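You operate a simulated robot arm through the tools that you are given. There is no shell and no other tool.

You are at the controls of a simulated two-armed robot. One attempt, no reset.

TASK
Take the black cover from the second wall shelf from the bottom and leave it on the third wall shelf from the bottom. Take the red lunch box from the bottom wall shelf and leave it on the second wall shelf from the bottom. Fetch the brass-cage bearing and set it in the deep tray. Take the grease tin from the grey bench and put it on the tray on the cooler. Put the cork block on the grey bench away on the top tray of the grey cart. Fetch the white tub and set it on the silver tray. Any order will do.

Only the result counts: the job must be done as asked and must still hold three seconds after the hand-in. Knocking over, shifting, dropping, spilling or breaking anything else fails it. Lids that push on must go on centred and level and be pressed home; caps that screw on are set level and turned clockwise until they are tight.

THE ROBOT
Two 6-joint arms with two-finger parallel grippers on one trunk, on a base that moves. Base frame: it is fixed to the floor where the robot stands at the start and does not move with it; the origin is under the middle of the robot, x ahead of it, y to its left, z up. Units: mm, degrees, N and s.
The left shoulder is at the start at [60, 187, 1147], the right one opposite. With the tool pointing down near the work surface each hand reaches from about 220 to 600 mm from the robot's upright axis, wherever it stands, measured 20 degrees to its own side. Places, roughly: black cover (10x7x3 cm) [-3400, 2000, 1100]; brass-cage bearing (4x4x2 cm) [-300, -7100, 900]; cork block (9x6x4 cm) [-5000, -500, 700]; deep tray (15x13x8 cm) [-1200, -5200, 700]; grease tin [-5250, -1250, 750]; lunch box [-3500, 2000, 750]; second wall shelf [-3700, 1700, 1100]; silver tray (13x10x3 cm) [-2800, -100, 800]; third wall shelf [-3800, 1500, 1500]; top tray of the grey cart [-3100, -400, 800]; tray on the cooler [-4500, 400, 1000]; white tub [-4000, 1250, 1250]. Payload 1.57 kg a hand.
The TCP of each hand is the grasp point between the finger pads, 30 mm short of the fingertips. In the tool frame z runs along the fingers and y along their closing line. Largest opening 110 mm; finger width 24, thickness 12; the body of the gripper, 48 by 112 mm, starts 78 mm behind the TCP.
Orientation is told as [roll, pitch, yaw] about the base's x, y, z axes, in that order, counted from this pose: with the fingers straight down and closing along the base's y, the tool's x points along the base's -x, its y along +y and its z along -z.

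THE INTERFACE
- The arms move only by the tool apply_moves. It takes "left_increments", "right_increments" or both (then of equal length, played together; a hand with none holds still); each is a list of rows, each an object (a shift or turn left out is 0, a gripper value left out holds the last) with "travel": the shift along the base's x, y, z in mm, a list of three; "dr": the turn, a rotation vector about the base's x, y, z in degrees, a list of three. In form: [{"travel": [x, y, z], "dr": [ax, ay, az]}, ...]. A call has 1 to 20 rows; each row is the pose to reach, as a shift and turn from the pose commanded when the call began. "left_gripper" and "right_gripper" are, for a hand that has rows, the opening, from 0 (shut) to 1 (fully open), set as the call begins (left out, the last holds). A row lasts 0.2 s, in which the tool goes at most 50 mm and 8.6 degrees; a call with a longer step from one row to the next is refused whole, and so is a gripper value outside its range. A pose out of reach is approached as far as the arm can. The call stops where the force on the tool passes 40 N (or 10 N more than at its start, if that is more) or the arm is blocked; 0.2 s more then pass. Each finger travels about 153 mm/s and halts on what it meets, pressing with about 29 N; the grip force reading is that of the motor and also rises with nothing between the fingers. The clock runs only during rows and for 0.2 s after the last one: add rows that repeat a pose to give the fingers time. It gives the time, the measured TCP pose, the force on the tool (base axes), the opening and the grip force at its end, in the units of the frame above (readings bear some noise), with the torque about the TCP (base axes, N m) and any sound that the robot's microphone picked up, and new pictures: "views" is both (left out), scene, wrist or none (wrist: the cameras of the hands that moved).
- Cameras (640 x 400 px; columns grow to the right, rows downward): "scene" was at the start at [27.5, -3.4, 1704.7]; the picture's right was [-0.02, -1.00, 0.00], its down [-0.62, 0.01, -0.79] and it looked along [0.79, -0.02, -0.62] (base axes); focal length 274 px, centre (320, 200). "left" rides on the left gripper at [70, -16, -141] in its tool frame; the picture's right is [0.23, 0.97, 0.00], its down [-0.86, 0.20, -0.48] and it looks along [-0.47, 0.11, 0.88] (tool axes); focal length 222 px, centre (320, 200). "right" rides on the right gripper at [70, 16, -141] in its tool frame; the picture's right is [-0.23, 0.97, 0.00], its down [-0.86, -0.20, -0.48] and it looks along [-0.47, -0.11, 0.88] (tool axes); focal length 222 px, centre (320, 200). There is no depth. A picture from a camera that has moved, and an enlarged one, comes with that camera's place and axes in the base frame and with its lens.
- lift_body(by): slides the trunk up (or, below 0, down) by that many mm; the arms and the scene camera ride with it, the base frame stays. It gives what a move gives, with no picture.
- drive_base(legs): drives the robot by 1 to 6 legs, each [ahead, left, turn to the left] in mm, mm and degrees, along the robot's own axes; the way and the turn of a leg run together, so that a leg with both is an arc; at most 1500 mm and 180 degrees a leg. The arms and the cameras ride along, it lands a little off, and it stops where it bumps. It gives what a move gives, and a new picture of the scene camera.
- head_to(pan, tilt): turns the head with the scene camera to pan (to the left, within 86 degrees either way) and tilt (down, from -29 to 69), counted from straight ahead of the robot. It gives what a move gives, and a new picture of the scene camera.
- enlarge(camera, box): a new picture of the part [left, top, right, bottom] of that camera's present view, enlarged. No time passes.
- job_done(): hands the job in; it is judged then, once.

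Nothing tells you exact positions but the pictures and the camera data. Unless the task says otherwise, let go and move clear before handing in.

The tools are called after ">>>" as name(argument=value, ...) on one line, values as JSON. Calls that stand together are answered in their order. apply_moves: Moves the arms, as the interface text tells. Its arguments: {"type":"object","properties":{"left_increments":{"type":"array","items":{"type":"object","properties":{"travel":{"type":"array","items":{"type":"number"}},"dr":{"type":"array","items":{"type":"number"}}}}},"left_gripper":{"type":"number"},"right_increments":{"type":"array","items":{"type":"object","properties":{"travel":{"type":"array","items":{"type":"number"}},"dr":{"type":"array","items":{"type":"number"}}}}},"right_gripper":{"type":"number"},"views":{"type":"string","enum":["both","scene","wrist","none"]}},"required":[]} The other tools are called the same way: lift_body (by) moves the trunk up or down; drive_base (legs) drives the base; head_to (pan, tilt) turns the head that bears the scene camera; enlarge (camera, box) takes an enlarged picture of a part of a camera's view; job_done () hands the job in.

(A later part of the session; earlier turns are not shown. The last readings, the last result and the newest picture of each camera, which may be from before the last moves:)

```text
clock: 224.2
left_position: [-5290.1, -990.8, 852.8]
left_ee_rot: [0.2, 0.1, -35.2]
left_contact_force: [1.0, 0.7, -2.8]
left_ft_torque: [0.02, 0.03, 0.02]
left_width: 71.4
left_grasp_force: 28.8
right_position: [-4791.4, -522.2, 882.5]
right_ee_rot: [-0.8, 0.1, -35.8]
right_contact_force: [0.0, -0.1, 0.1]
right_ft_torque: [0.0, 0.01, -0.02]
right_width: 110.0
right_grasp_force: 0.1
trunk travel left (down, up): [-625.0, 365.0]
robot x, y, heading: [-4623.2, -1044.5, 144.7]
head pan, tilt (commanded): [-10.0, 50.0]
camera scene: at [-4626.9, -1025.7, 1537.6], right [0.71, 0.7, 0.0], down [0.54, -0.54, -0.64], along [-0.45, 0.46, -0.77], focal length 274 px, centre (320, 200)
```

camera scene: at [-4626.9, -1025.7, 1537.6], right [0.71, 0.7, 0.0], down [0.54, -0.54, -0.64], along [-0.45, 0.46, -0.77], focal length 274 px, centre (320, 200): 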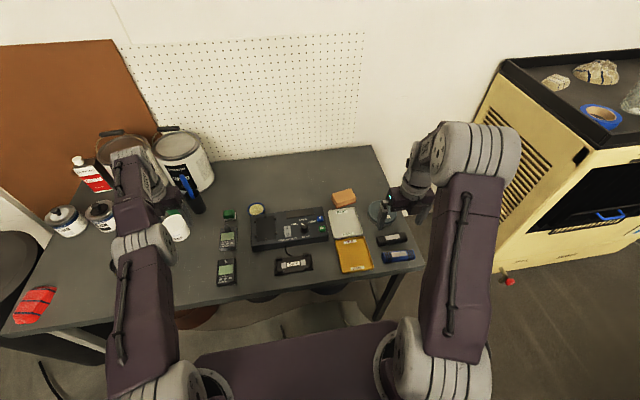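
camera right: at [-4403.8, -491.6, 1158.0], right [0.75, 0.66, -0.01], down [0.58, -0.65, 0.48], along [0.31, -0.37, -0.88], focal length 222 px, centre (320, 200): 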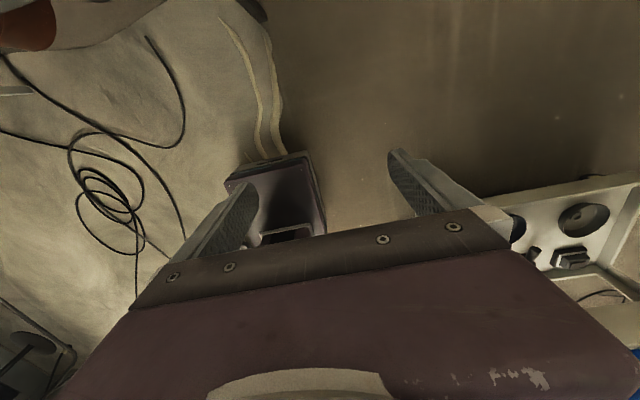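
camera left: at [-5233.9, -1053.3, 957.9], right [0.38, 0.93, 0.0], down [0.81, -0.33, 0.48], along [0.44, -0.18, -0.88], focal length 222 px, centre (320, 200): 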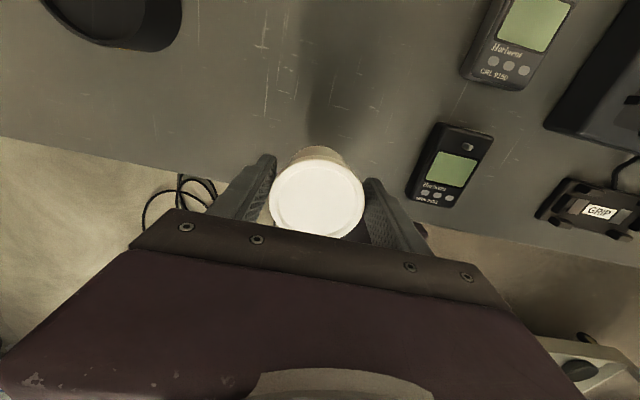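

The left hand didn't pull in (its reach limit) but nothing touched. Let me look at what is around the tub before moving it.

>>> enlarge(camera="left", box=[0, 0, 640, 400])

>>> enlarge(camera="scene", box=[80, 120, 260, 270])

```text
1.00 times, centred on (320, 200) of left (not enlarged: the box is as wide or as high as the picture)
camera zoom: at [-5356.1, -964.3, 994.4], right [0.38, 0.93, 0.0], down [0.81, -0.33, 0.48], along [0.44, -0.18, -0.88], focal length 222 px, centre (320, 200)
```

zoom: 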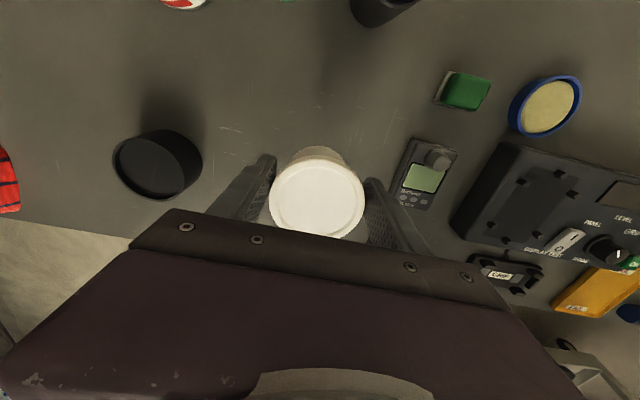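

```text
2.67 times, centred on (170, 195) of scene
camera zoom: at [-4626.9, -1025.7, 1537.6], right [0.71, 0.7, 0.0], down [0.54, -0.54, -0.64], along [-0.45, 0.46, -0.77], focal length 732 px, centre (720, 213)
```

zoom: 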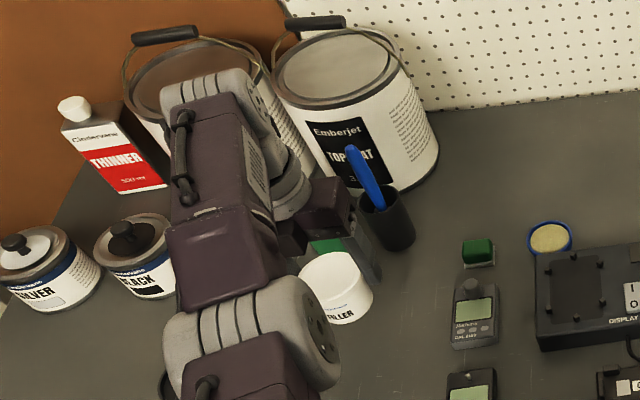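

No contact; the left hand seems limited by its wrist roll. I rotate it (with the round tub) 90° clockwise to relieve the joint.

>>> apply_moves(left_increments=[{"dr": [0, 0, -8.2]}, {"dr": [0, 0, -16.4]}, {"dr": [0, 0, -24.6]}, {"dr": [0, 0, -32.8]}, {"dr": [0, 0, -41]}, {"dr": [0, 0, -49.2]}, {"dr": [0, 0, -57.4]}, {"dr": [0, 0, -65.6]}, {"dr": [0, 0, -73.8]}, {"dr": [0, 0, -82]}, {"dr": [0, 0, -90]}, {"dr": [0, 0, -90]}], views="none")

>>> apply_moves(left_increments=[{"travel": [16, -11.5, 20]}, {"travel": [33, -23, 40]}, {"travel": [49, -34.5, 60]}], views="none")

```text
clock: 226.8
left_position: [-5291.5, -992.1, 852.7]
left_ee_rot: [0.3, 0.2, -125.3]
left_contact_force: [0.5, 0.7, -3.8]
left_ft_torque: [0.04, -0.02, 0.02]
left_width: 71.5
left_grasp_force: 28.6
right_position: [-4792.4, -521.7, 884.4]
right_ee_rot: [-0.8, 0.0, -35.8]
right_contact_force: [0.3, 0.1, 0.3]
right_ft_torque: [0.0, 0.0, -0.01]
right_width: 109.9
right_grasp_force: 0.0
trunk travel left (down, up): [-625.0, 365.0]
robot x, y, heading: [-4619.5, -1044.6, 144.9]
head pan, tilt (commanded): [-10.0, 50.0]
```

```text
clock: 227.6
left_position: [-5291.1, -1005.0, 894.9]
left_ee_rot: [0.4, 0.1, -125.2]
left_contact_force: [0.5, -0.8, -3.7]
left_ft_torque: [-0.01, -0.03, 0.0]
left_width: 71.6
left_grasp_force: 28.6
left hand out of reach, approached as far as the arm can: row 1, 2, 3
right_position: [-4794.2, -521.1, 881.7]
right_ee_rot: [-0.8, 0.1, -35.7]
right_contact_force: [-0.8, -0.7, 0.8]
right_ft_torque: [-0.02, -0.01, -0.01]
right_width: 110.1
right_grasp_force: 0.0
trunk travel left (down, up): [-625.0, 365.0]
robot x, y, heading: [-4623.1, -1044.2, 144.7]
head pan, tilt (commanded): [-10.0, 50.0]
```

>>> apply_moves(left_increments=[{"dr": [0, 0, -8.2]}, {"dr": [0, 0, -16.4]}, {"dr": [0, 0, -24.6]}, {"dr": [0, 0, -32.8]}, {"dr": [0, 0, -41]}, {"dr": [0, 0, -49.2]}, {"dr": [0, 0, -57.4]}, {"dr": [0, 0, -65.6]}, {"dr": [0, 0, -73.8]}, {"dr": [0, 0, -82]}, {"dr": [0, 0, -90]}, {"dr": [0, 0, -90]}], views="none")

>>> apply_moves(left_increments=[{"travel": [16, -11.5, 0]}, {"travel": [33, -23, 0]}, {"travel": [49, -34.5, 0]}], views="scene")

```text
clock: 230.2
left_position: [-5292.7, -1004.3, 893.5]
left_ee_rot: [0.3, 0.2, 144.7]
left_contact_force: [0.6, 0.4, -4.0]
left_ft_torque: [-0.05, -0.02, -0.03]
left_width: 71.5
left_grasp_force: 28.7
right_position: [-4793.6, -519.8, 884.0]
right_ee_rot: [-0.8, 0.1, -35.8]
right_contact_force: [-0.1, -0.1, -0.3]
right_ft_torque: [0.04, -0.01, 0.01]
right_width: 109.9
right_grasp_force: 0.0
trunk travel left (down, up): [-625.0, 365.0]
robot x, y, heading: [-4623.8, -1041.1, 145.1]
head pan, tilt (commanded): [-10.0, 50.0]
```

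```text
clock: 231.0
left_position: [-5293.8, -1013.4, 896.5]
left_ee_rot: [0.2, 0.3, 144.8]
left_contact_force: [-0.2, 0.5, -2.3]
left_ft_torque: [-0.02, -0.01, -0.01]
left_width: 71.4
left_grasp_force: 28.9
left hand out of reach, approached as far as the arm can: row 1, 2, 3
right_position: [-4793.1, -521.5, 882.0]
right_ee_rot: [-0.9, 0.1, -35.8]
right_contact_force: [0.4, 0.2, 0.1]
right_ft_torque: [0.02, -0.01, 0.0]
right_width: 110.2
right_grasp_force: 0.2
trunk travel left (down, up): [-625.0, 365.0]
robot x, y, heading: [-4621.8, -1042.6, 144.8]
head pan, tilt (commanded): [-10.0, 50.0]
camera scene: at [-4626.9, -1025.5, 1537.6], right [0.71, 0.7, 0.0], down [0.54, -0.54, -0.64], along [-0.45, 0.46, -0.77], focal length 274 px, centre (320, 200)
```

scene: 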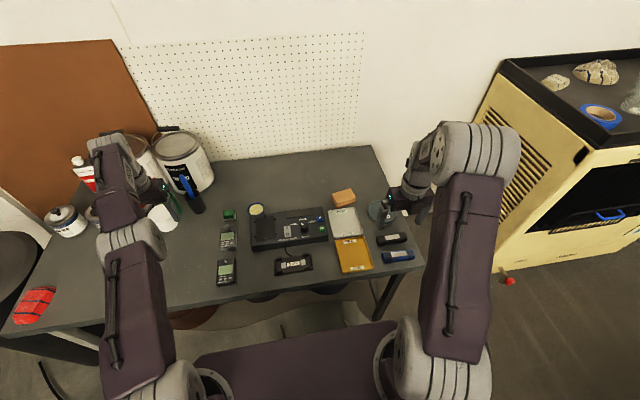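

The left arm is stretched straight (a singular pose). I try to bend it by moving down and inward together over the free bench area.

>>> apply_moves(left_increments=[{"travel": [10, 10, -25]}, {"travel": [30, 10, -50]}, {"travel": [55, 5, -60]}, {"travel": [80, -5, -60]}], views="none")

```text
clock: 232.0
left_position: [-5289.1, -993.0, 843.8]
left_ee_rot: [0.2, 0.3, 144.8]
left_contact_force: [-0.8, -0.5, -3.2]
left_ft_torque: [-0.02, 0.01, 0.0]
left_width: 71.5
left_grasp_force: 28.9
left hand out of reach, approached as far as the arm can: row 1, 2, 3, 4
right_position: [-4792.9, -522.1, 882.9]
right_ee_rot: [-0.8, 0.1, -35.7]
right_contact_force: [0.0, 0.0, -0.3]
right_ft_torque: [0.01, -0.02, 0.03]
right_width: 109.9
right_grasp_force: 0.1
trunk travel left (down, up): [-625.0, 365.0]
robot x, y, heading: [-4621.0, -1041.9, 144.7]
head pan, tilt (commanded): [-10.0, 50.0]
```

The straight elbow needs to be broken by tilting the tool about the wrist; I tilt 15° with the matching inward shift (wrist stays) and see whether the arm then bends.

>>> apply_moves(left_increments=[{"travel": [18, -12.7, 1], "dr": [-2.88, -4.09, 0]}, {"travel": [36, -25.4, 4], "dr": [-5.77, -8.17, 0]}, {"travel": [53.9, -38, 9], "dr": [-8.65, -12.26, 0]}, {"travel": [53.9, -38, 9], "dr": [-8.65, -12.26, 0]}], views="none")

>>> apply_moves(left_increments=[{"travel": [8, -6, 0]}, {"travel": [16, -12, 0]}, {"travel": [25, -18, 0]}, {"travel": [33, -24, 0]}], views="none")

```text
clock: 233.0
left_position: [-5241.2, -1029.2, 855.8]
left_ee_rot: [0.2, 15.3, 144.8]
left_contact_force: [-0.4, -0.1, -2.8]
left_ft_torque: [0.01, -0.05, -0.03]
left_width: 71.4
left_grasp_force: 29.5
left hand out of reach, approached as far as the arm can: row 3, 4
right_position: [-4793.2, -521.4, 884.4]
right_ee_rot: [-0.9, 0.1, -35.8]
right_contact_force: [-0.5, 0.0, -0.5]
right_ft_torque: [-0.01, 0.01, 0.0]
right_width: 110.0
right_grasp_force: 0.0
trunk travel left (down, up): [-625.0, 365.0]
robot x, y, heading: [-4621.1, -1042.0, 144.6]
head pan, tilt (commanded): [-10.0, 50.0]
```

```text
clock: 234.0
left_position: [-5201.7, -1055.3, 855.1]
left_ee_rot: [0.1, 15.2, 144.7]
left_contact_force: [0.9, -0.7, -3.9]
left_ft_torque: [0.01, 0.01, 0.0]
left_width: 71.5
left_grasp_force: 28.5
left hand out of reach, approached as far as the arm can: row 1
right_position: [-4793.2, -523.1, 884.2]
right_ee_rot: [-0.8, 0.1, -35.7]
right_contact_force: [0.4, -0.2, 0.1]
right_ft_torque: [-0.02, 0.01, 0.01]
right_width: 110.1
right_grasp_force: 0.0
trunk travel left (down, up): [-625.0, 365.0]
robot x, y, heading: [-4619.9, -1048.2, 144.9]
head pan, tilt (commanded): [-10.0, 50.0]
```

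The arm bends again. I pull the left hand further in and return the tub to upright.

>>> apply_moves(left_increments=[{"travel": [30, -21, 5]}, {"travel": [60, -42, 10]}, {"travel": [90, -63, 15]}, {"travel": [120, -84, 20]}, {"travel": [130, -91, 25], "dr": [4.3, 6.2, 0]}, {"travel": [140, -98, 30], "dr": [8.75, 12.4, 0]}, {"travel": [140, -98, 30], "dr": [8.75, 12.4, 0]}], views="scene")

```text
clock: 235.6
left_position: [-5062.3, -1154.5, 885.1]
left_ee_rot: [0.2, 0.1, 144.8]
left_contact_force: [0.1, -0.3, -3.4]
left_ft_torque: [-0.04, -0.1, 0.03]
left_width: 71.5
left_grasp_force: 28.9
right_position: [-4794.8, -521.9, 882.3]
right_ee_rot: [-0.8, 0.1, -35.7]
right_contact_force: [0.1, 0.3, -0.1]
right_ft_torque: [0.0, -0.03, -0.02]
right_width: 110.1
right_grasp_force: 0.1
trunk travel left (down, up): [-625.0, 365.0]
robot x, y, heading: [-4618.9, -1045.4, 144.6]
head pan, tilt (commanded): [-10.0, 50.0]
camera scene: at [-4627.6, -1025.2, 1537.5], right [0.71, 0.7, 0.0], down [0.54, -0.54, -0.64], along [-0.45, 0.46, -0.77], focal length 274 px, centre (320, 200)
```

scene: 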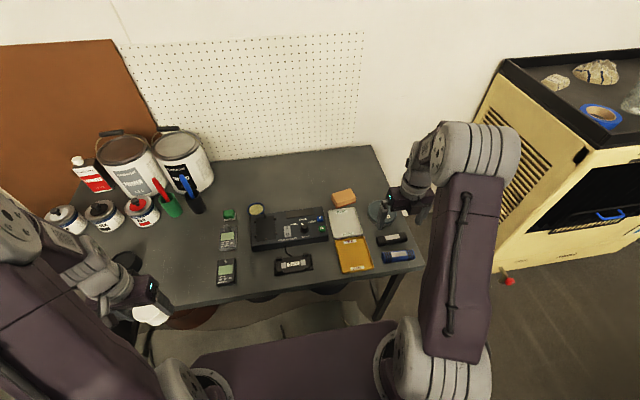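

The left arm is folded nicely and holds the tub. Now the right hand: I tilt it 30° and move it above the cork block.

>>> apply_moves(right_increments=[{"travel": [-34.4, 6.3, -7.5], "dr": [2.47, 3.5, 1.5]}, {"travel": [-68.8, 12.6, -15], "dr": [4.94, 7, 3]}, {"travel": [-103.2, 18.9, -22.5], "dr": [7.41, 10.5, 4.5]}, {"travel": [-137.5, 25.3, -30], "dr": [9.9, 14, 6]}, {"travel": [-171.9, 31.6, -38], "dr": [12.4, 17.5, 7.5]}, {"travel": [-206.3, 37.9, -45], "dr": [14.8, 21, 9]}, {"travel": [-240.7, 44.2, -53], "dr": [17.3, 24.5, 10.5]}, {"travel": [-240.7, 44.2, -53], "dr": [17.3, 24.5, 10.5]}], right_gripper=1, views="both")

```text
clock: 237.4
left_position: [-5061.8, -1154.7, 884.9]
left_ee_rot: [0.1, 0.1, 144.8]
left_contact_force: [-0.4, -0.1, -2.4]
left_ft_torque: [-0.02, -0.03, -0.02]
left_width: 71.3
left_grasp_force: 28.6
right_position: [-5034.4, -478.2, 830.2]
right_ee_rot: [2.0, 30.1, -24.4]
right_contact_force: [-0.9, -0.1, 0.4]
right_ft_torque: [0.0, 0.01, 0.01]
right_width: 110.0
right_grasp_force: 0.2
trunk travel left (down, up): [-625.0, 365.0]
robot x, y, heading: [-4620.0, -1044.4, 144.8]
head pan, tilt (commanded): [-10.0, 50.0]
camera scene: at [-4626.0, -1026.1, 1537.6], right [0.71, 0.7, 0.0], down [0.54, -0.54, -0.64], along [-0.45, 0.46, -0.77], focal length 274 px, centre (320, 200)
camera right: at [-5020.1, -472.0, 986.3], right [0.59, 0.8, -0.09], down [0.8, -0.6, -0.02], along [-0.07, -0.06, -1.0], focal length 222 px, centre (320, 200)
```

scene: 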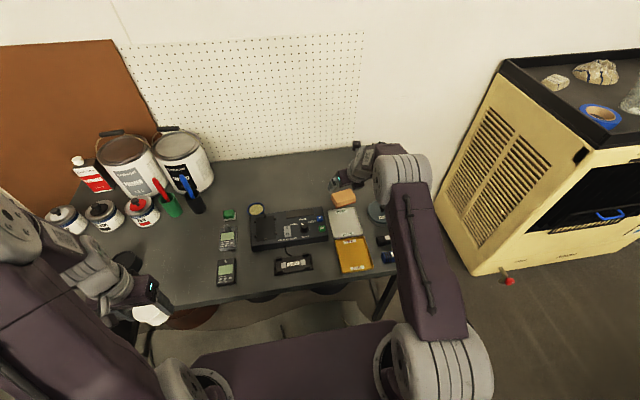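
right: 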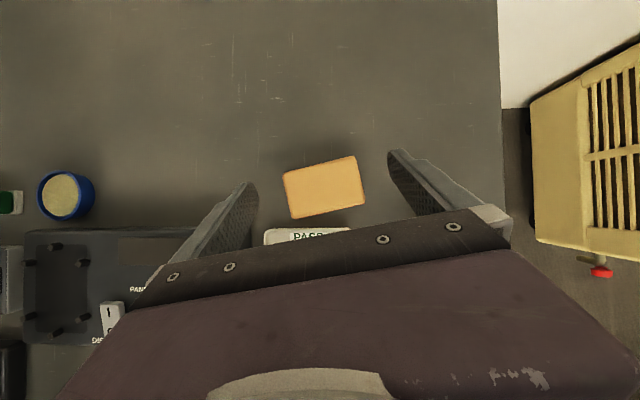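

The cork is centred between the fingers. I descend to grip it.

>>> apply_moves(right_increments=[{"travel": [0, 0, -20]}, {"travel": [0, 0, -40]}, {"travel": [0, 0, -58]}, {"travel": [0, 0, -70]}, {"travel": [0, 0, -75]}, {"travel": [0, 0, -75]}], views="wrist")

```text
clock: 238.8
left_position: [-5061.1, -1155.8, 884.6]
left_ee_rot: [0.2, 0.0, 144.8]
left_contact_force: [-0.2, -0.2, -2.8]
left_ft_torque: [-0.02, -0.02, -0.01]
left_width: 71.5
left_grasp_force: 29.5
right_position: [-5035.1, -478.5, 755.5]
right_ee_rot: [1.8, 29.9, -24.2]
right_contact_force: [-0.6, 0.8, 0.1]
right_ft_torque: [-0.01, -0.01, -0.02]
right_width: 110.1
right_grasp_force: 0.1
trunk travel left (down, up): [-625.0, 365.0]
robot x, y, heading: [-4622.9, -1044.6, 144.9]
head pan, tilt (commanded): [-10.0, 50.0]
camera right: at [-5020.1, -471.5, 912.3], right [0.6, 0.8, -0.09], down [0.8, -0.6, -0.02], along [-0.07, -0.06, -1.0], focal length 222 px, centre (320, 200)
```

right: 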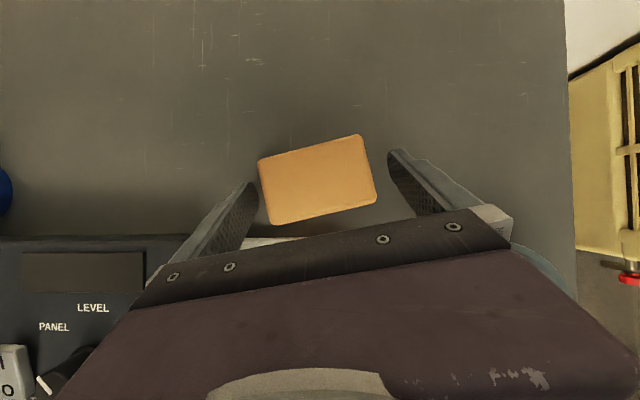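

>>> apply_moves(right_increments=[{"travel": [0, 0, 0]}, {"travel": [0, 0, 0]}, {"travel": [0, 0, 0]}], right_gripper=0, views="wrist")

```text
clock: 239.6
left_position: [-5061.3, -1153.9, 884.2]
left_ee_rot: [0.1, 0.0, 144.8]
left_contact_force: [0.6, -0.7, -3.5]
left_ft_torque: [-0.04, 0.0, 0.01]
left_width: 71.4
left_grasp_force: 29.7
right_position: [-5034.1, -477.0, 756.4]
right_ee_rot: [1.9, 29.9, -24.3]
right_contact_force: [0.0, -0.2, -0.3]
right_ft_torque: [-0.01, 0.01, 0.03]
right_width: 84.0
right_grasp_force: 29.1
trunk travel left (down, up): [-625.0, 365.0]
robot x, y, heading: [-4621.2, -1046.1, 144.8]
head pan, tilt (commanded): [-10.0, 50.0]
camera right: at [-5020.0, -471.6, 912.5], right [0.6, 0.8, -0.09], down [0.8, -0.6, -0.02], along [-0.07, -0.06, -1.0], focal length 222 px, centre (320, 200)
```

right: 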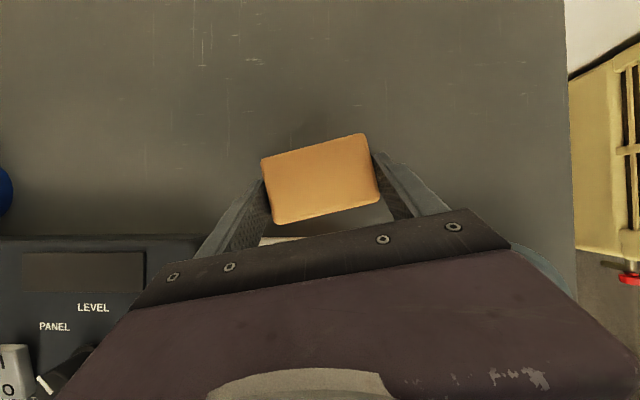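

Gripped at 84 mm. I lift the cork and pull the hand back over the bench edge.

>>> apply_moves(right_increments=[{"travel": [0, 0, 20]}, {"travel": [0, 0, 50]}, {"travel": [0, 0, 85]}, {"travel": [0, 0, 110]}, {"travel": [30, -21, 120]}, {"travel": [60, -42, 120]}, {"travel": [90, -63, 120]}, {"travel": [120, -84, 120]}, {"travel": [120, -84, 120]}], views="both")

```text
clock: 241.6
left_position: [-5063.8, -1155.0, 884.2]
left_ee_rot: [0.2, 0.0, 144.8]
left_contact_force: [-0.2, 0.6, -3.6]
left_ft_torque: [-0.03, -0.06, 0.0]
left_width: 71.3
left_grasp_force: 28.9
right_position: [-4912.9, -562.5, 873.5]
right_ee_rot: [1.9, 30.0, -24.4]
right_contact_force: [0.0, 0.6, -1.6]
right_ft_torque: [-0.02, -0.02, -0.01]
right_width: 83.8
right_grasp_force: 29.0
trunk travel left (down, up): [-625.0, 365.0]
robot x, y, heading: [-4621.6, -1043.3, 144.6]
head pan, tilt (commanded): [-10.0, 50.0]
camera scene: at [-4627.5, -1025.1, 1537.5], right [0.71, 0.7, 0.0], down [0.54, -0.54, -0.64], along [-0.45, 0.46, -0.77], focal length 274 px, centre (320, 200)
camera right: at [-4900.2, -555.8, 1031.3], right [0.6, 0.8, -0.09], down [0.8, -0.6, -0.02], along [-0.06, -0.06, -1.0], focal length 222 px, centre (320, 200)
```

scene: 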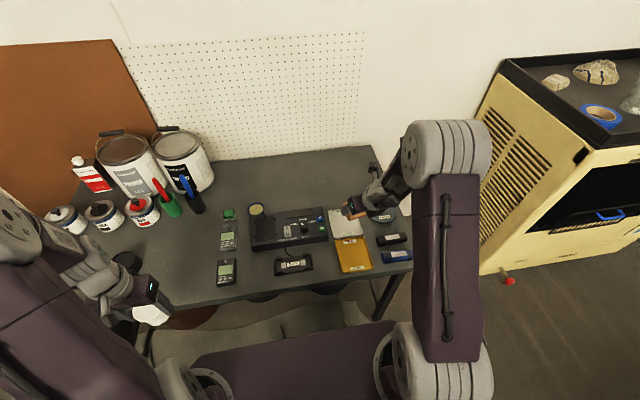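
right: 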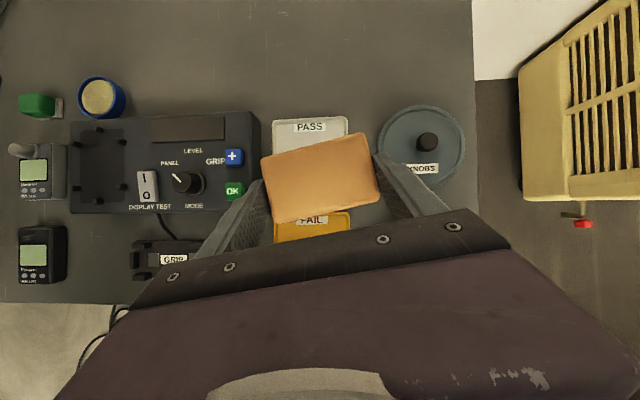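

Both hands are loaded. I raise the trunk for clearance, back off from the bench a little, and strafe right past the cooler.

>>> lift_body(by=300)

>>> drive_base(legs=[[-115, 0, 0], [0, -1200, 0]])

>>> head_to(pan=-60, tilt=40)

```text
clock: 244.6
left_position: [-5062.6, -1154.9, 1184.6]
left_ee_rot: [0.1, 0.1, 144.7]
left_contact_force: [-0.5, -0.3, -3.3]
left_ft_torque: [0.01, 0.01, 0.0]
left_width: 71.2
left_grasp_force: 29.0
right_position: [-4914.7, -563.4, 1174.0]
right_ee_rot: [1.9, 29.9, -24.2]
right_contact_force: [0.0, 0.2, -0.4]
right_ft_torque: [0.0, -0.01, 0.0]
right_width: 82.8
right_grasp_force: 28.8
trunk travel left (down, up): [-925.0, 65.0]
robot x, y, heading: [-4621.5, -1042.4, 144.9]
head pan, tilt (commanded): [-10.0, 50.0]
```

```text
clock: 251.5
left_position: [-4275.0, -247.7, 1185.1]
left_ee_rot: [0.2, 0.0, 144.4]
left_contact_force: [-0.5, -0.6, -3.4]
left_ft_torque: [0.0, 0.02, 0.0]
left_width: 71.2
left_grasp_force: 29.3
right_position: [-4124.2, 342.9, 1174.2]
right_ee_rot: [1.9, 30.0, -24.6]
right_contact_force: [0.7, -0.2, -0.8]
right_ft_torque: [-0.02, -0.03, -0.01]
right_width: 82.5
right_grasp_force: 29.3
trunk travel left (down, up): [-925.0, 65.0]
robot x, y, heading: [-3835.7, -143.8, 144.1]
head pan, tilt (commanded): [-10.0, 50.0]
camera scene: at [-3839.6, -123.3, 1837.6], right [0.71, 0.7, 0.0], down [0.54, -0.55, -0.64], along [-0.45, 0.46, -0.77], focal length 274 px, centre (320, 200)
```

scene: 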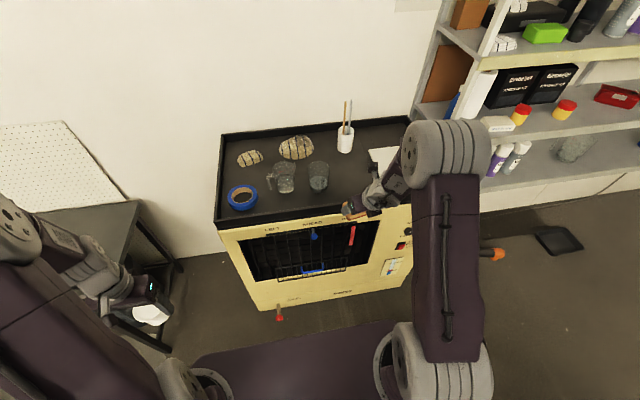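

```text
clock: 252.7
left_position: [-4275.1, -247.5, 1185.2]
left_ee_rot: [0.2, 0.0, 144.4]
left_contact_force: [-0.2, 1.3, -2.6]
left_ft_torque: [-0.03, -0.03, 0.0]
left_width: 71.4
left_grasp_force: 28.6
right_position: [-4123.9, 342.6, 1174.8]
right_ee_rot: [1.9, 30.1, -24.7]
right_contact_force: [-0.3, -0.3, -0.5]
right_ft_torque: [-0.01, -0.02, 0.01]
right_width: 82.4
right_grasp_force: 29.0
trunk travel left (down, up): [-925.0, 65.0]
robot x, y, heading: [-3833.9, -142.7, 144.4]
head pan, tilt (commanded): [-60.0, 40.0]
camera scene: at [-3777.0, -93.0, 1851.8], right [1.0, -0.1, 0.0], down [-0.06, -0.64, -0.77], along [0.07, 0.76, -0.64], focal length 274 px, centre (320, 200)
```

scene: 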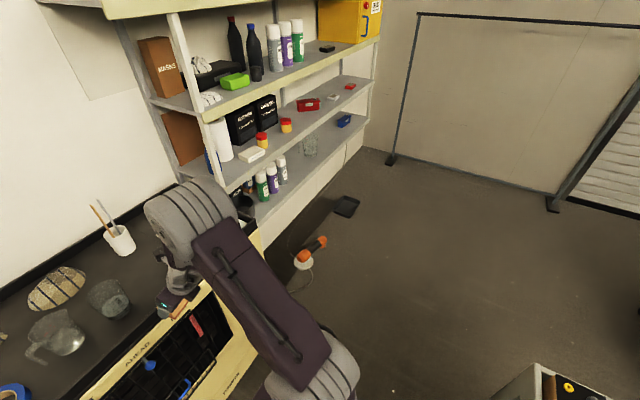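

I continue strafing right another 1200 mm, then turn to face the cart's end.

>>> drive_base(legs=[[0, -1200, 0]])

>>> drive_base(legs=[[0, 0, 90]])

>>> head_to(pan=20, tilt=40)

```text
clock: 258.8
left_position: [-3562.6, 735.6, 1184.2]
left_ee_rot: [0.3, 0.0, 143.2]
left_contact_force: [-0.5, 0.2, -2.4]
left_ft_torque: [0.0, -0.02, -0.02]
left_width: 71.3
left_grasp_force: 28.9
right_position: [-3399.2, 1323.3, 1176.0]
right_ee_rot: [1.9, 30.0, -25.8]
right_contact_force: [1.1, -0.7, -1.0]
right_ft_torque: [0.04, 0.02, 0.01]
right_width: 82.1
right_grasp_force: 29.6
trunk travel left (down, up): [-925.0, 65.0]
robot x, y, heading: [-3120.7, 837.3, 143.3]
head pan, tilt (commanded): [-60.0, 40.0]
camera scene: at [-3062.4, 881.2, 1851.8], right [0.99, -0.12, 0.0], down [-0.07, -0.64, -0.77], along [0.09, 0.76, -0.64], focal length 274 px, centre (320, 200)
```

scene: 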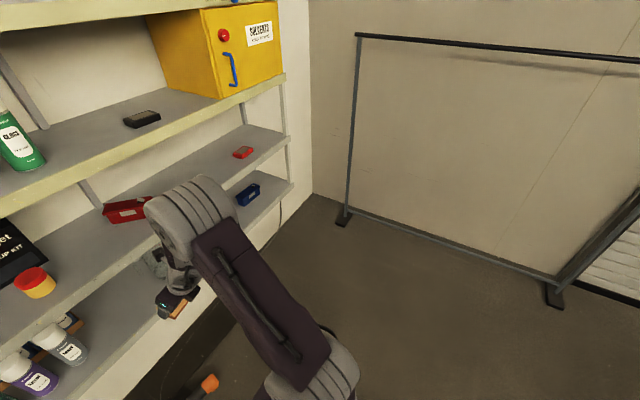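

```text
clock: 263.0
left_position: [-3017.1, 393.5, 1184.8]
left_ee_rot: [0.2, 0.0, -126.2]
left_contact_force: [0.0, -0.3, -2.3]
left_ft_torque: [-0.01, -0.04, -0.01]
left_width: 71.1
left_grasp_force: 29.0
right_position: [-3606.0, 551.3, 1174.2]
right_ee_rot: [1.9, 30.0, 64.7]
right_contact_force: [-0.1, -0.7, 0.0]
right_ft_torque: [0.04, 0.02, 0.0]
right_width: 82.3
right_grasp_force: 28.2
trunk travel left (down, up): [-925.0, 65.0]
robot x, y, heading: [-3118.6, 833.0, -126.2]
head pan, tilt (commanded): [-60.0, 40.0]
camera scene: at [-3168.5, 890.7, 1851.7], right [0.11, 0.99, 0.0], down [0.64, -0.07, -0.77], along [-0.76, 0.08, -0.64], focal length 274 px, centre (320, 200)
```

scene: 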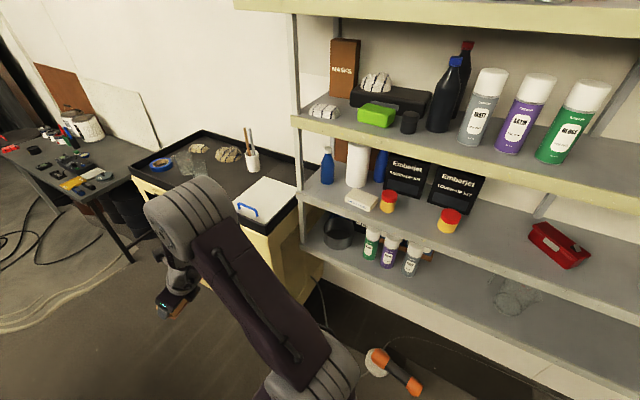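

```text
clock: 264.6
left_position: [-3017.7, 393.0, 1184.6]
left_ee_rot: [0.3, 0.0, -126.2]
left_contact_force: [0.3, 0.4, -2.5]
left_ft_torque: [0.04, 0.0, 0.03]
left_width: 71.3
left_grasp_force: 29.2
right_position: [-3607.1, 551.5, 1174.2]
right_ee_rot: [1.9, 30.0, 64.7]
right_contact_force: [0.2, 1.6, -0.4]
right_ft_torque: [0.06, -0.02, -0.01]
right_width: 82.0
right_grasp_force: 29.5
trunk travel left (down, up): [-925.0, 65.0]
robot x, y, heading: [-3120.4, 834.2, -126.3]
head pan, tilt (commanded): [20.0, 40.0]
camera scene: at [-3107.5, 799.7, 1851.7], right [-0.96, 0.28, 0.0], down [0.18, 0.62, -0.77], along [-0.21, -0.74, -0.64], focal length 274 px, centre (320, 200)
```

scene: 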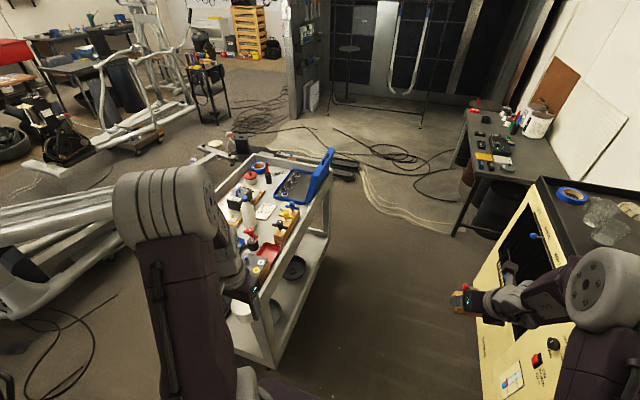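

I move left 540 mm to come in line with the cart's end and look at the silver tray.

>>> drive_base(legs=[[0, 540, 0]])

>>> head_to(pan=5, tilt=50)

>>> enlarge(camera="scene", box=[180, 60, 480, 260])

```text
clock: 267.6
left_position: [-2585.3, 84.1, 1185.8]
left_ee_rot: [0.3, 0.0, -125.7]
left_contact_force: [0.6, -0.8, -3.9]
left_ft_torque: [0.03, -0.02, 0.02]
left_width: 71.1
left_grasp_force: 29.4
right_position: [-3176.3, 236.2, 1173.6]
right_ee_rot: [1.7, 29.9, 65.1]
right_contact_force: [-0.1, -0.2, -0.4]
right_ft_torque: [-0.01, -0.02, 0.02]
right_width: 82.0
right_grasp_force: 28.4
trunk travel left (down, up): [-925.0, 65.0]
robot x, y, heading: [-2691.4, 521.9, -125.7]
head pan, tilt (commanded): [20.0, 40.0]
camera scene: at [-2680.7, 490.8, 1851.8], right [-0.96, 0.27, 0.0], down [0.17, 0.62, -0.77], along [-0.21, -0.74, -0.64], focal length 274 px, centre (320, 200)
```

scene: 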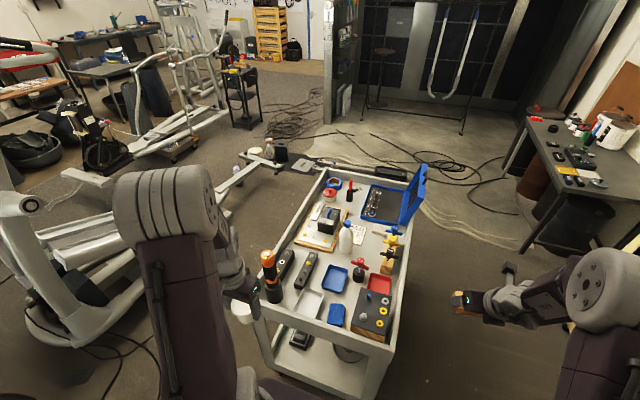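

```text
clock: 268.4
left_position: [-2584.3, 84.0, 1184.7]
left_ee_rot: [0.2, 0.0, -125.7]
left_contact_force: [-0.1, -0.2, -2.5]
left_ft_torque: [0.03, -0.05, 0.01]
left_width: 71.1
left_grasp_force: 28.8
right_position: [-3174.1, 236.9, 1174.0]
right_ee_rot: [1.9, 30.0, 65.2]
right_contact_force: [0.9, 1.4, -1.9]
right_ft_torque: [0.01, 0.01, -0.03]
right_width: 82.1
right_grasp_force: 29.2
trunk travel left (down, up): [-925.0, 65.0]
robot x, y, heading: [-2693.5, 526.0, -125.7]
head pan, tilt (commanded): [5.0, 50.0]
camera scene: at [-2694.5, 504.6, 1837.6], right [-0.86, 0.51, 0.0], down [0.39, 0.66, -0.64], along [-0.33, -0.55, -0.77], focal length 274 px, centre (320, 200)
```

scene: 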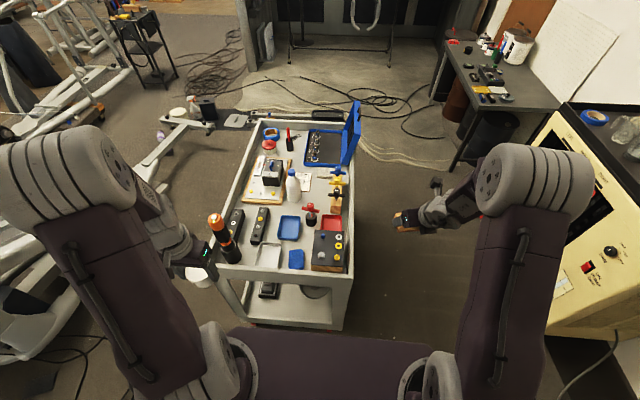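

```text
2.00 times, centred on (330, 160) of scene
camera zoom: at [-2694.5, 504.6, 1837.6], right [-0.86, 0.51, 0.0], down [0.39, 0.66, -0.64], along [-0.33, -0.55, -0.77], focal length 549 px, centre (300, 280)
```

zoom: 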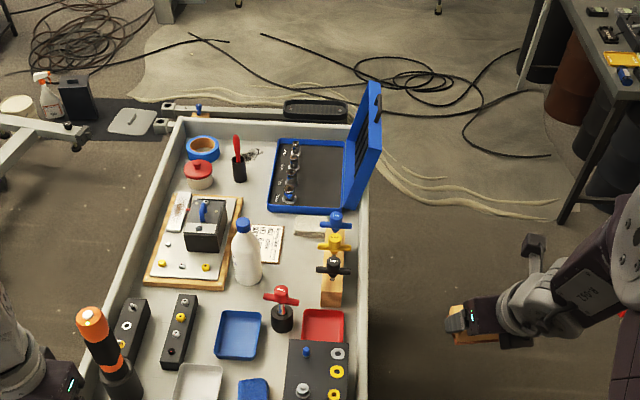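

>>> enlarge(camera="scene", box=[260, 150, 360, 230])

>>> enlarge(camera="scene", box=[215, 205, 355, 285])

```text
5.00 times, centred on (310, 190) of scene
camera zoom: at [-2694.5, 504.6, 1837.6], right [-0.86, 0.51, 0.0], down [0.39, 0.66, -0.64], along [-0.33, -0.55, -0.77], focal length 1372 px, centre (370, 250)
```

zoom: 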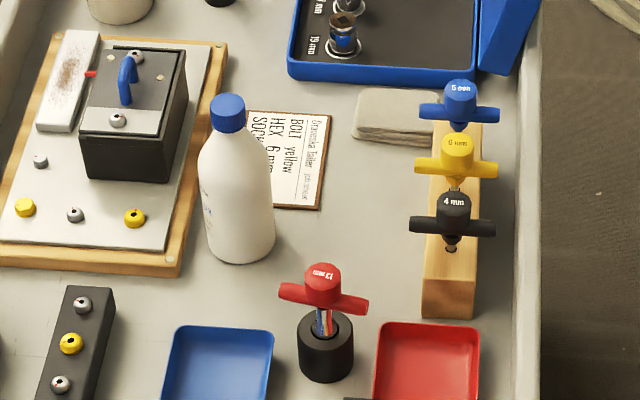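

```text
4.57 times, centred on (285, 245) of scene
camera zoom: at [-2694.5, 504.6, 1837.6], right [-0.86, 0.51, 0.0], down [0.39, 0.66, -0.64], along [-0.33, -0.55, -0.77], focal length 1255 px, centre (480, -6)
```

zoom: 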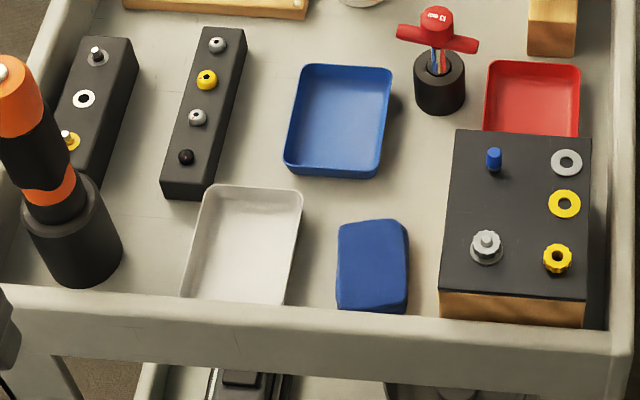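

I see the cart top clearly: silver tray at the near end, and a free patch for the cork behind the blue tray. Tub first: I drive 60 mm forward and rotate the left hand 90° so its fingers go along the tray's long side.

>>> drive_base(legs=[[60, 0, 0]])

>>> apply_moves(left_increments=[{"dr": [0, 0, 8.2]}, {"dr": [0, 0, 16.4]}, {"dr": [0, 0, 24.6]}, {"dr": [0, 0, 32.8]}, {"dr": [0, 0, 41]}, {"dr": [0, 0, 49.2]}, {"dr": [0, 0, 57.4]}, {"dr": [0, 0, 65.6]}, {"dr": [0, 0, 73.8]}, {"dr": [0, 0, 82]}, {"dr": [0, 0, 90]}, {"dr": [0, 0, 90]}], views="none")

>>> lift_body(by=-240)

```text
clock: 269.4
left_position: [-2611.8, 44.2, 1187.8]
left_ee_rot: [0.2, -0.5, -125.5]
left_contact_force: [1.1, 0.8, -2.7]
left_ft_torque: [-0.03, 0.04, 0.01]
left_width: 71.5
left_grasp_force: 29.4
right_position: [-3203.9, 197.7, 1178.5]
right_ee_rot: [2.0, 30.5, 65.3]
right_contact_force: [0.5, 0.5, 0.5]
right_ft_torque: [-0.06, 0.03, -0.04]
right_width: 82.2
right_grasp_force: 29.2
trunk travel left (down, up): [-925.0, 65.0]
robot x, y, heading: [-2724.7, 479.3, -125.8]
head pan, tilt (commanded): [5.0, 50.0]
camera scene: at [-2719.8, 469.9, 1837.7], right [-0.86, 0.51, 0.0], down [0.39, 0.65, -0.65], along [-0.33, -0.56, -0.76], focal length 274 px, centre (320, 200)
```

scene: 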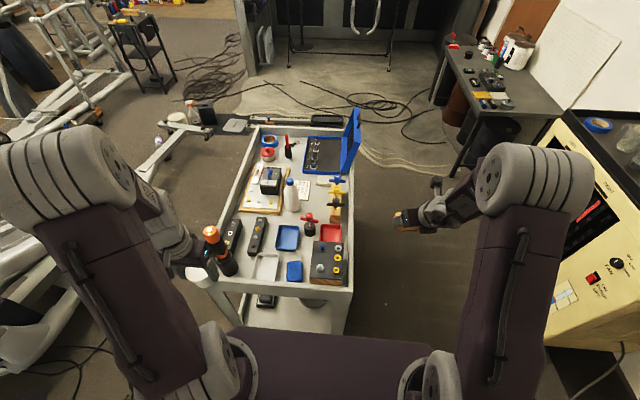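

```text
clock: 272.0
left_position: [-2618.3, 36.6, 1185.7]
left_ee_rot: [0.2, 0.0, -35.4]
left_contact_force: [0.5, -0.4, -3.4]
left_ft_torque: [0.01, 0.02, -0.01]
left_width: 71.1
left_grasp_force: 29.0
right_position: [-3209.4, 187.9, 1174.1]
right_ee_rot: [1.9, 30.0, 65.2]
right_contact_force: [0.0, 0.4, -0.8]
right_ft_torque: [0.0, 0.03, -0.03]
right_width: 81.9
right_grasp_force: 29.3
trunk travel left (down, up): [-925.0, 65.0]
robot x, y, heading: [-2721.3, 477.0, -125.6]
head pan, tilt (commanded): [5.0, 50.0]
```

```text
clock: 274.5
left_position: [-2618.8, 37.6, 943.8]
left_ee_rot: [0.2, 0.0, -35.6]
left_contact_force: [-0.1, -0.7, -2.6]
left_ft_torque: [0.03, 0.04, -0.03]
left_width: 70.9
left_grasp_force: 29.2
right_position: [-3210.3, 187.9, 935.3]
right_ee_rot: [1.8, 30.0, 65.2]
right_contact_force: [0.8, 0.1, -0.6]
right_ft_torque: [0.0, 0.03, 0.02]
right_width: 82.0
right_grasp_force: 29.6
trunk travel left (down, up): [-685.0, 305.0]
robot x, y, heading: [-2725.6, 475.0, -125.7]
head pan, tilt (commanded): [5.0, 50.0]
```

I move the tub right to line up with the tray, then forward over the cart's end wall.

>>> apply_moves(left_increments=[{"travel": [-31, 22, 15]}, {"travel": [-62, 44, 30]}, {"travel": [-84, 13, 30]}, {"travel": [-107, -18.5, 30]}, {"travel": [-129, -50, 30]}, {"travel": [-151.5, -82, 30]}, {"travel": [-173.8, -113.3, 30]}, {"travel": [-173.8, -113.3, 30]}], views="both")

>>> enlarge(camera="scene", box=[180, 180, 360, 320])

```text
clock: 276.3
left_position: [-2790.3, -77.3, 973.2]
left_ee_rot: [0.2, 0.0, -35.5]
left_contact_force: [0.3, -1.0, -2.7]
left_ft_torque: [0.0, 0.06, 0.02]
left_width: 71.0
left_grasp_force: 29.0
right_position: [-3209.5, 189.2, 934.9]
right_ee_rot: [1.9, 30.0, 65.2]
right_contact_force: [0.3, -0.1, -0.7]
right_ft_torque: [-0.04, 0.0, 0.05]
right_width: 82.2
right_grasp_force: 29.2
trunk travel left (down, up): [-685.0, 305.0]
robot x, y, heading: [-2723.7, 477.4, -125.5]
head pan, tilt (commanded): [5.0, 50.0]
camera scene: at [-2728.6, 457.8, 1597.6], right [-0.86, 0.51, 0.0], down [0.39, 0.66, -0.64], along [-0.33, -0.55, -0.77], focal length 274 px, centre (320, 200)
camera left: at [-2855.9, -48.5, 1115.2], right [0.38, 0.92, 0.0], down [0.81, -0.34, 0.48], along [0.44, -0.18, -0.88], focal length 222 px, centre (320, 200)
```

scene: 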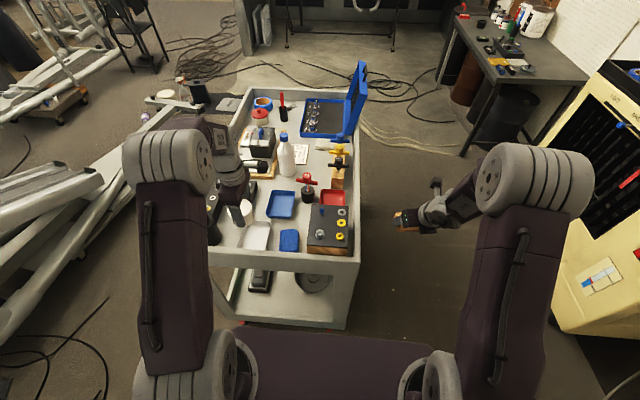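
left: 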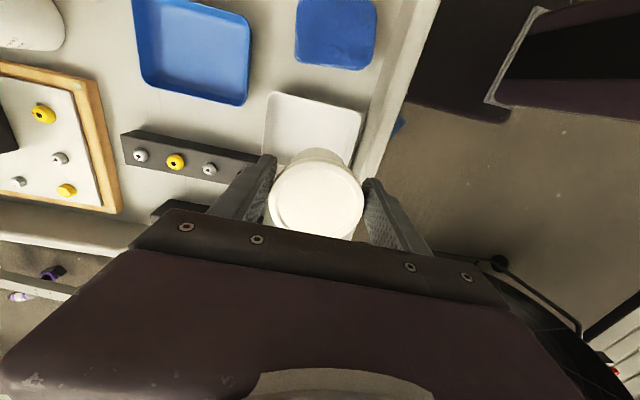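

```text
2.86 times, centred on (270, 250) of scene
camera zoom: at [-2728.6, 457.8, 1597.6], right [-0.86, 0.51, 0.0], down [0.39, 0.66, -0.64], along [-0.33, -0.55, -0.77], focal length 784 px, centre (463, 57)
```

zoom: 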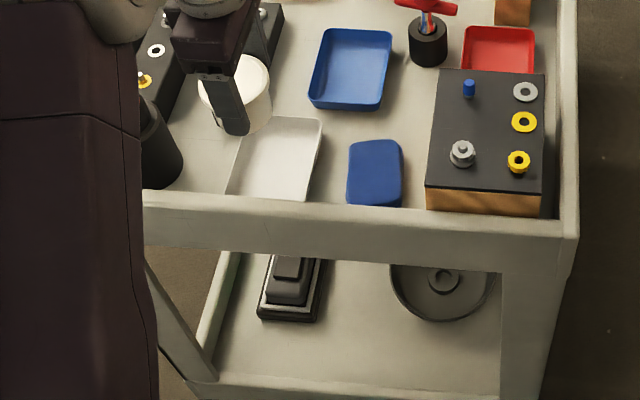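

Tray centre measured at about (-2798, -87). I correct 11 mm and lower the tub into the tray.

>>> apply_moves(left_increments=[{"travel": [-7.5, -8.5, -10]}, {"travel": [-7.5, -8.5, -35]}, {"travel": [-7.5, -8.5, -60]}, {"travel": [-7.5, -8.5, -80]}, {"travel": [-7.5, -8.5, -92]}, {"travel": [-7.5, -8.5, -92]}], views="wrist")

>>> enlarge(camera="left", box=[180, 80, 440, 250])

>>> enlarge(camera="scene", box=[200, 190, 300, 270])

```text
clock: 277.7
left_position: [-2799.9, -85.2, 882.5]
left_ee_rot: [0.1, -0.1, -35.6]
left_contact_force: [0.0, 0.6, -2.7]
left_ft_torque: [-0.01, 0.02, 0.0]
left_width: 71.1
left_grasp_force: 29.1
right_position: [-3210.0, 188.0, 935.0]
right_ee_rot: [1.9, 29.9, 65.2]
right_contact_force: [1.0, -0.3, -0.2]
right_ft_torque: [0.0, 0.02, 0.06]
right_width: 82.2
right_grasp_force: 28.7
trunk travel left (down, up): [-685.0, 305.0]
robot x, y, heading: [-2727.5, 476.6, -125.8]
head pan, tilt (commanded): [5.0, 50.0]
camera left: at [-2865.6, -57.5, 1024.8], right [0.38, 0.92, 0.0], down [0.81, -0.34, 0.48], along [0.44, -0.18, -0.88], focal length 222 px, centre (320, 200)
```

left: 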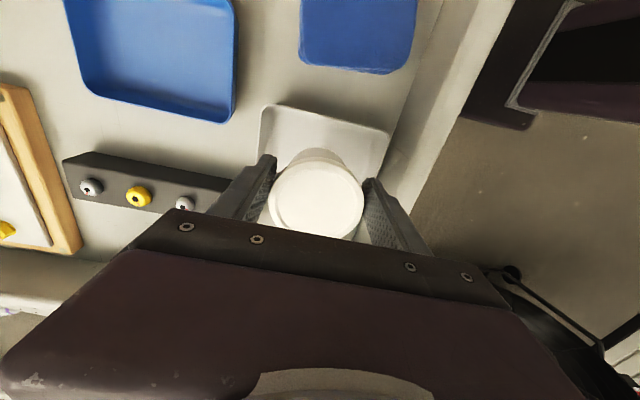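

```text
2.35 times, centred on (310, 165) of left
camera zoom: at [-2865.6, -57.5, 1024.8], right [0.38, 0.92, 0.0], down [0.81, -0.34, 0.48], along [0.44, -0.18, -0.88], focal length 523 px, centre (344, 282)
```

zoom: 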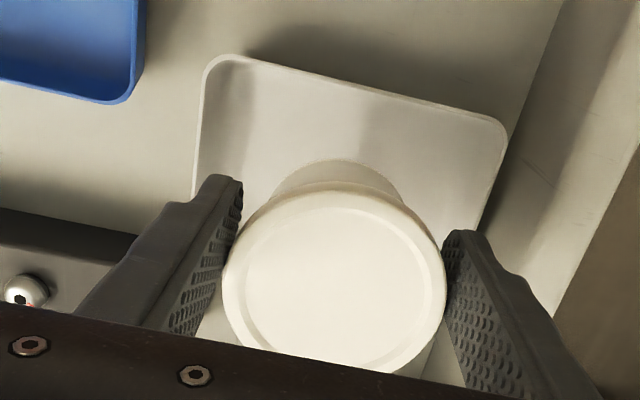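

```text
5.00 times, centred on (250, 230) of scene
camera zoom: at [-2729.3, 457.0, 1597.6], right [-0.86, 0.51, 0.0], down [0.39, 0.66, -0.64], along [-0.33, -0.55, -0.77], focal length 1372 px, centre (670, 50)
```

zoom: 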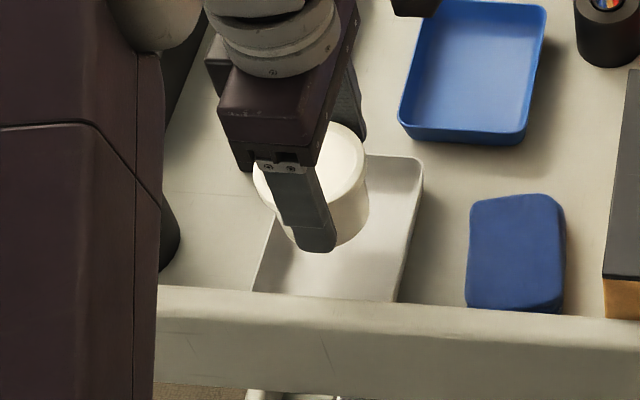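

Nearly centred; I shift 4 mm and lower slowly to contact.

>>> apply_moves(left_increments=[{"travel": [4, -3, 0]}, {"travel": [4, -3, -5]}, {"travel": [4, -3, -10]}, {"travel": [4, -3, -13]}, {"travel": [4, -3, -13]}], views="none")

>>> apply_moves(left_increments=[{"travel": [0, 0, -2]}, {"travel": [0, 0, -4]}, {"travel": [0, 0, -4]}], views="none")

```text
clock: 278.9
left_position: [-2796.8, -88.2, 871.4]
left_ee_rot: [0.2, 0.0, -35.7]
left_contact_force: [0.0, -0.3, -2.8]
left_ft_torque: [0.04, 0.02, 0.02]
left_width: 70.8
left_grasp_force: 28.7
right_position: [-3210.3, 187.5, 934.2]
right_ee_rot: [2.0, 29.9, 65.2]
right_contact_force: [0.1, 0.1, -0.6]
right_ft_torque: [0.01, 0.02, 0.02]
right_width: 82.4
right_grasp_force: 28.5
trunk travel left (down, up): [-685.0, 305.0]
robot x, y, heading: [-2723.4, 473.2, -125.8]
head pan, tilt (commanded): [5.0, 50.0]
```

```text
clock: 279.7
left_position: [-2795.8, -88.4, 866.9]
left_ee_rot: [0.2, 0.1, -35.6]
left_contact_force: [-0.6, 0.1, -3.0]
left_ft_torque: [0.02, 0.04, 0.02]
left_width: 71.2
left_grasp_force: 29.3
right_position: [-3209.6, 187.2, 934.5]
right_ee_rot: [1.9, 29.9, 65.3]
right_contact_force: [0.5, -0.2, -1.0]
right_ft_torque: [0.0, -0.04, -0.01]
right_width: 81.9
right_grasp_force: 29.5
trunk travel left (down, up): [-685.0, 305.0]
robot x, y, heading: [-2729.1, 478.8, -125.7]
head pan, tilt (commanded): [5.0, 50.0]
```

>>> apply_moves(left_increments=[{"travel": [0, 0, -2]}, {"travel": [0, 0, -4]}, {"travel": [0, 0, -4]}], views="none")

>>> apply_moves(left_increments=[{"travel": [0, 0, -2]}, {"travel": [0, 0, -4]}, {"travel": [0, 0, -4]}], views="wrist")

```text
clock: 280.5
left_position: [-2796.0, -88.7, 862.5]
left_ee_rot: [0.2, -0.1, -35.5]
left_contact_force: [0.1, -0.4, -2.8]
left_ft_torque: [0.04, 0.01, 0.03]
left_width: 71.0
left_grasp_force: 29.0
right_position: [-3209.1, 188.5, 933.5]
right_ee_rot: [2.0, 30.0, 65.3]
right_contact_force: [0.7, 0.9, -2.0]
right_ft_torque: [-0.01, 0.0, -0.02]
right_width: 82.1
right_grasp_force: 28.9
trunk travel left (down, up): [-685.0, 305.0]
robot x, y, heading: [-2724.0, 476.3, -125.6]
head pan, tilt (commanded): [5.0, 50.0]
```

```text
clock: 281.3
left_position: [-2795.5, -88.9, 858.6]
left_ee_rot: [0.2, 0.0, -35.6]
left_contact_force: [-0.2, 0.3, -2.9]
left_ft_torque: [-0.01, 0.03, 0.0]
left_width: 70.9
left_grasp_force: 29.0
right_position: [-3210.8, 188.6, 933.3]
right_ee_rot: [1.9, 29.8, 65.1]
right_contact_force: [0.1, 0.5, -1.1]
right_ft_torque: [0.06, 0.02, 0.0]
right_width: 81.9
right_grasp_force: 29.5
trunk travel left (down, up): [-685.0, 305.0]
robot x, y, heading: [-2727.4, 476.0, -125.8]
head pan, tilt (commanded): [5.0, 50.0]
camera left: at [-2862.2, -61.0, 999.7], right [0.38, 0.92, 0.0], down [0.81, -0.34, 0.48], along [0.44, -0.18, -0.88], focal length 222 px, centre (320, 200)
```

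left: 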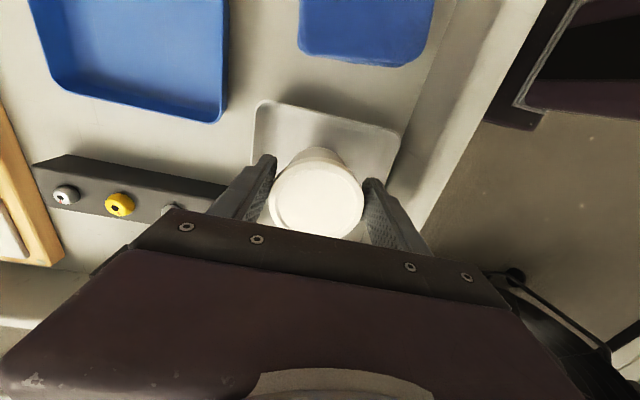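

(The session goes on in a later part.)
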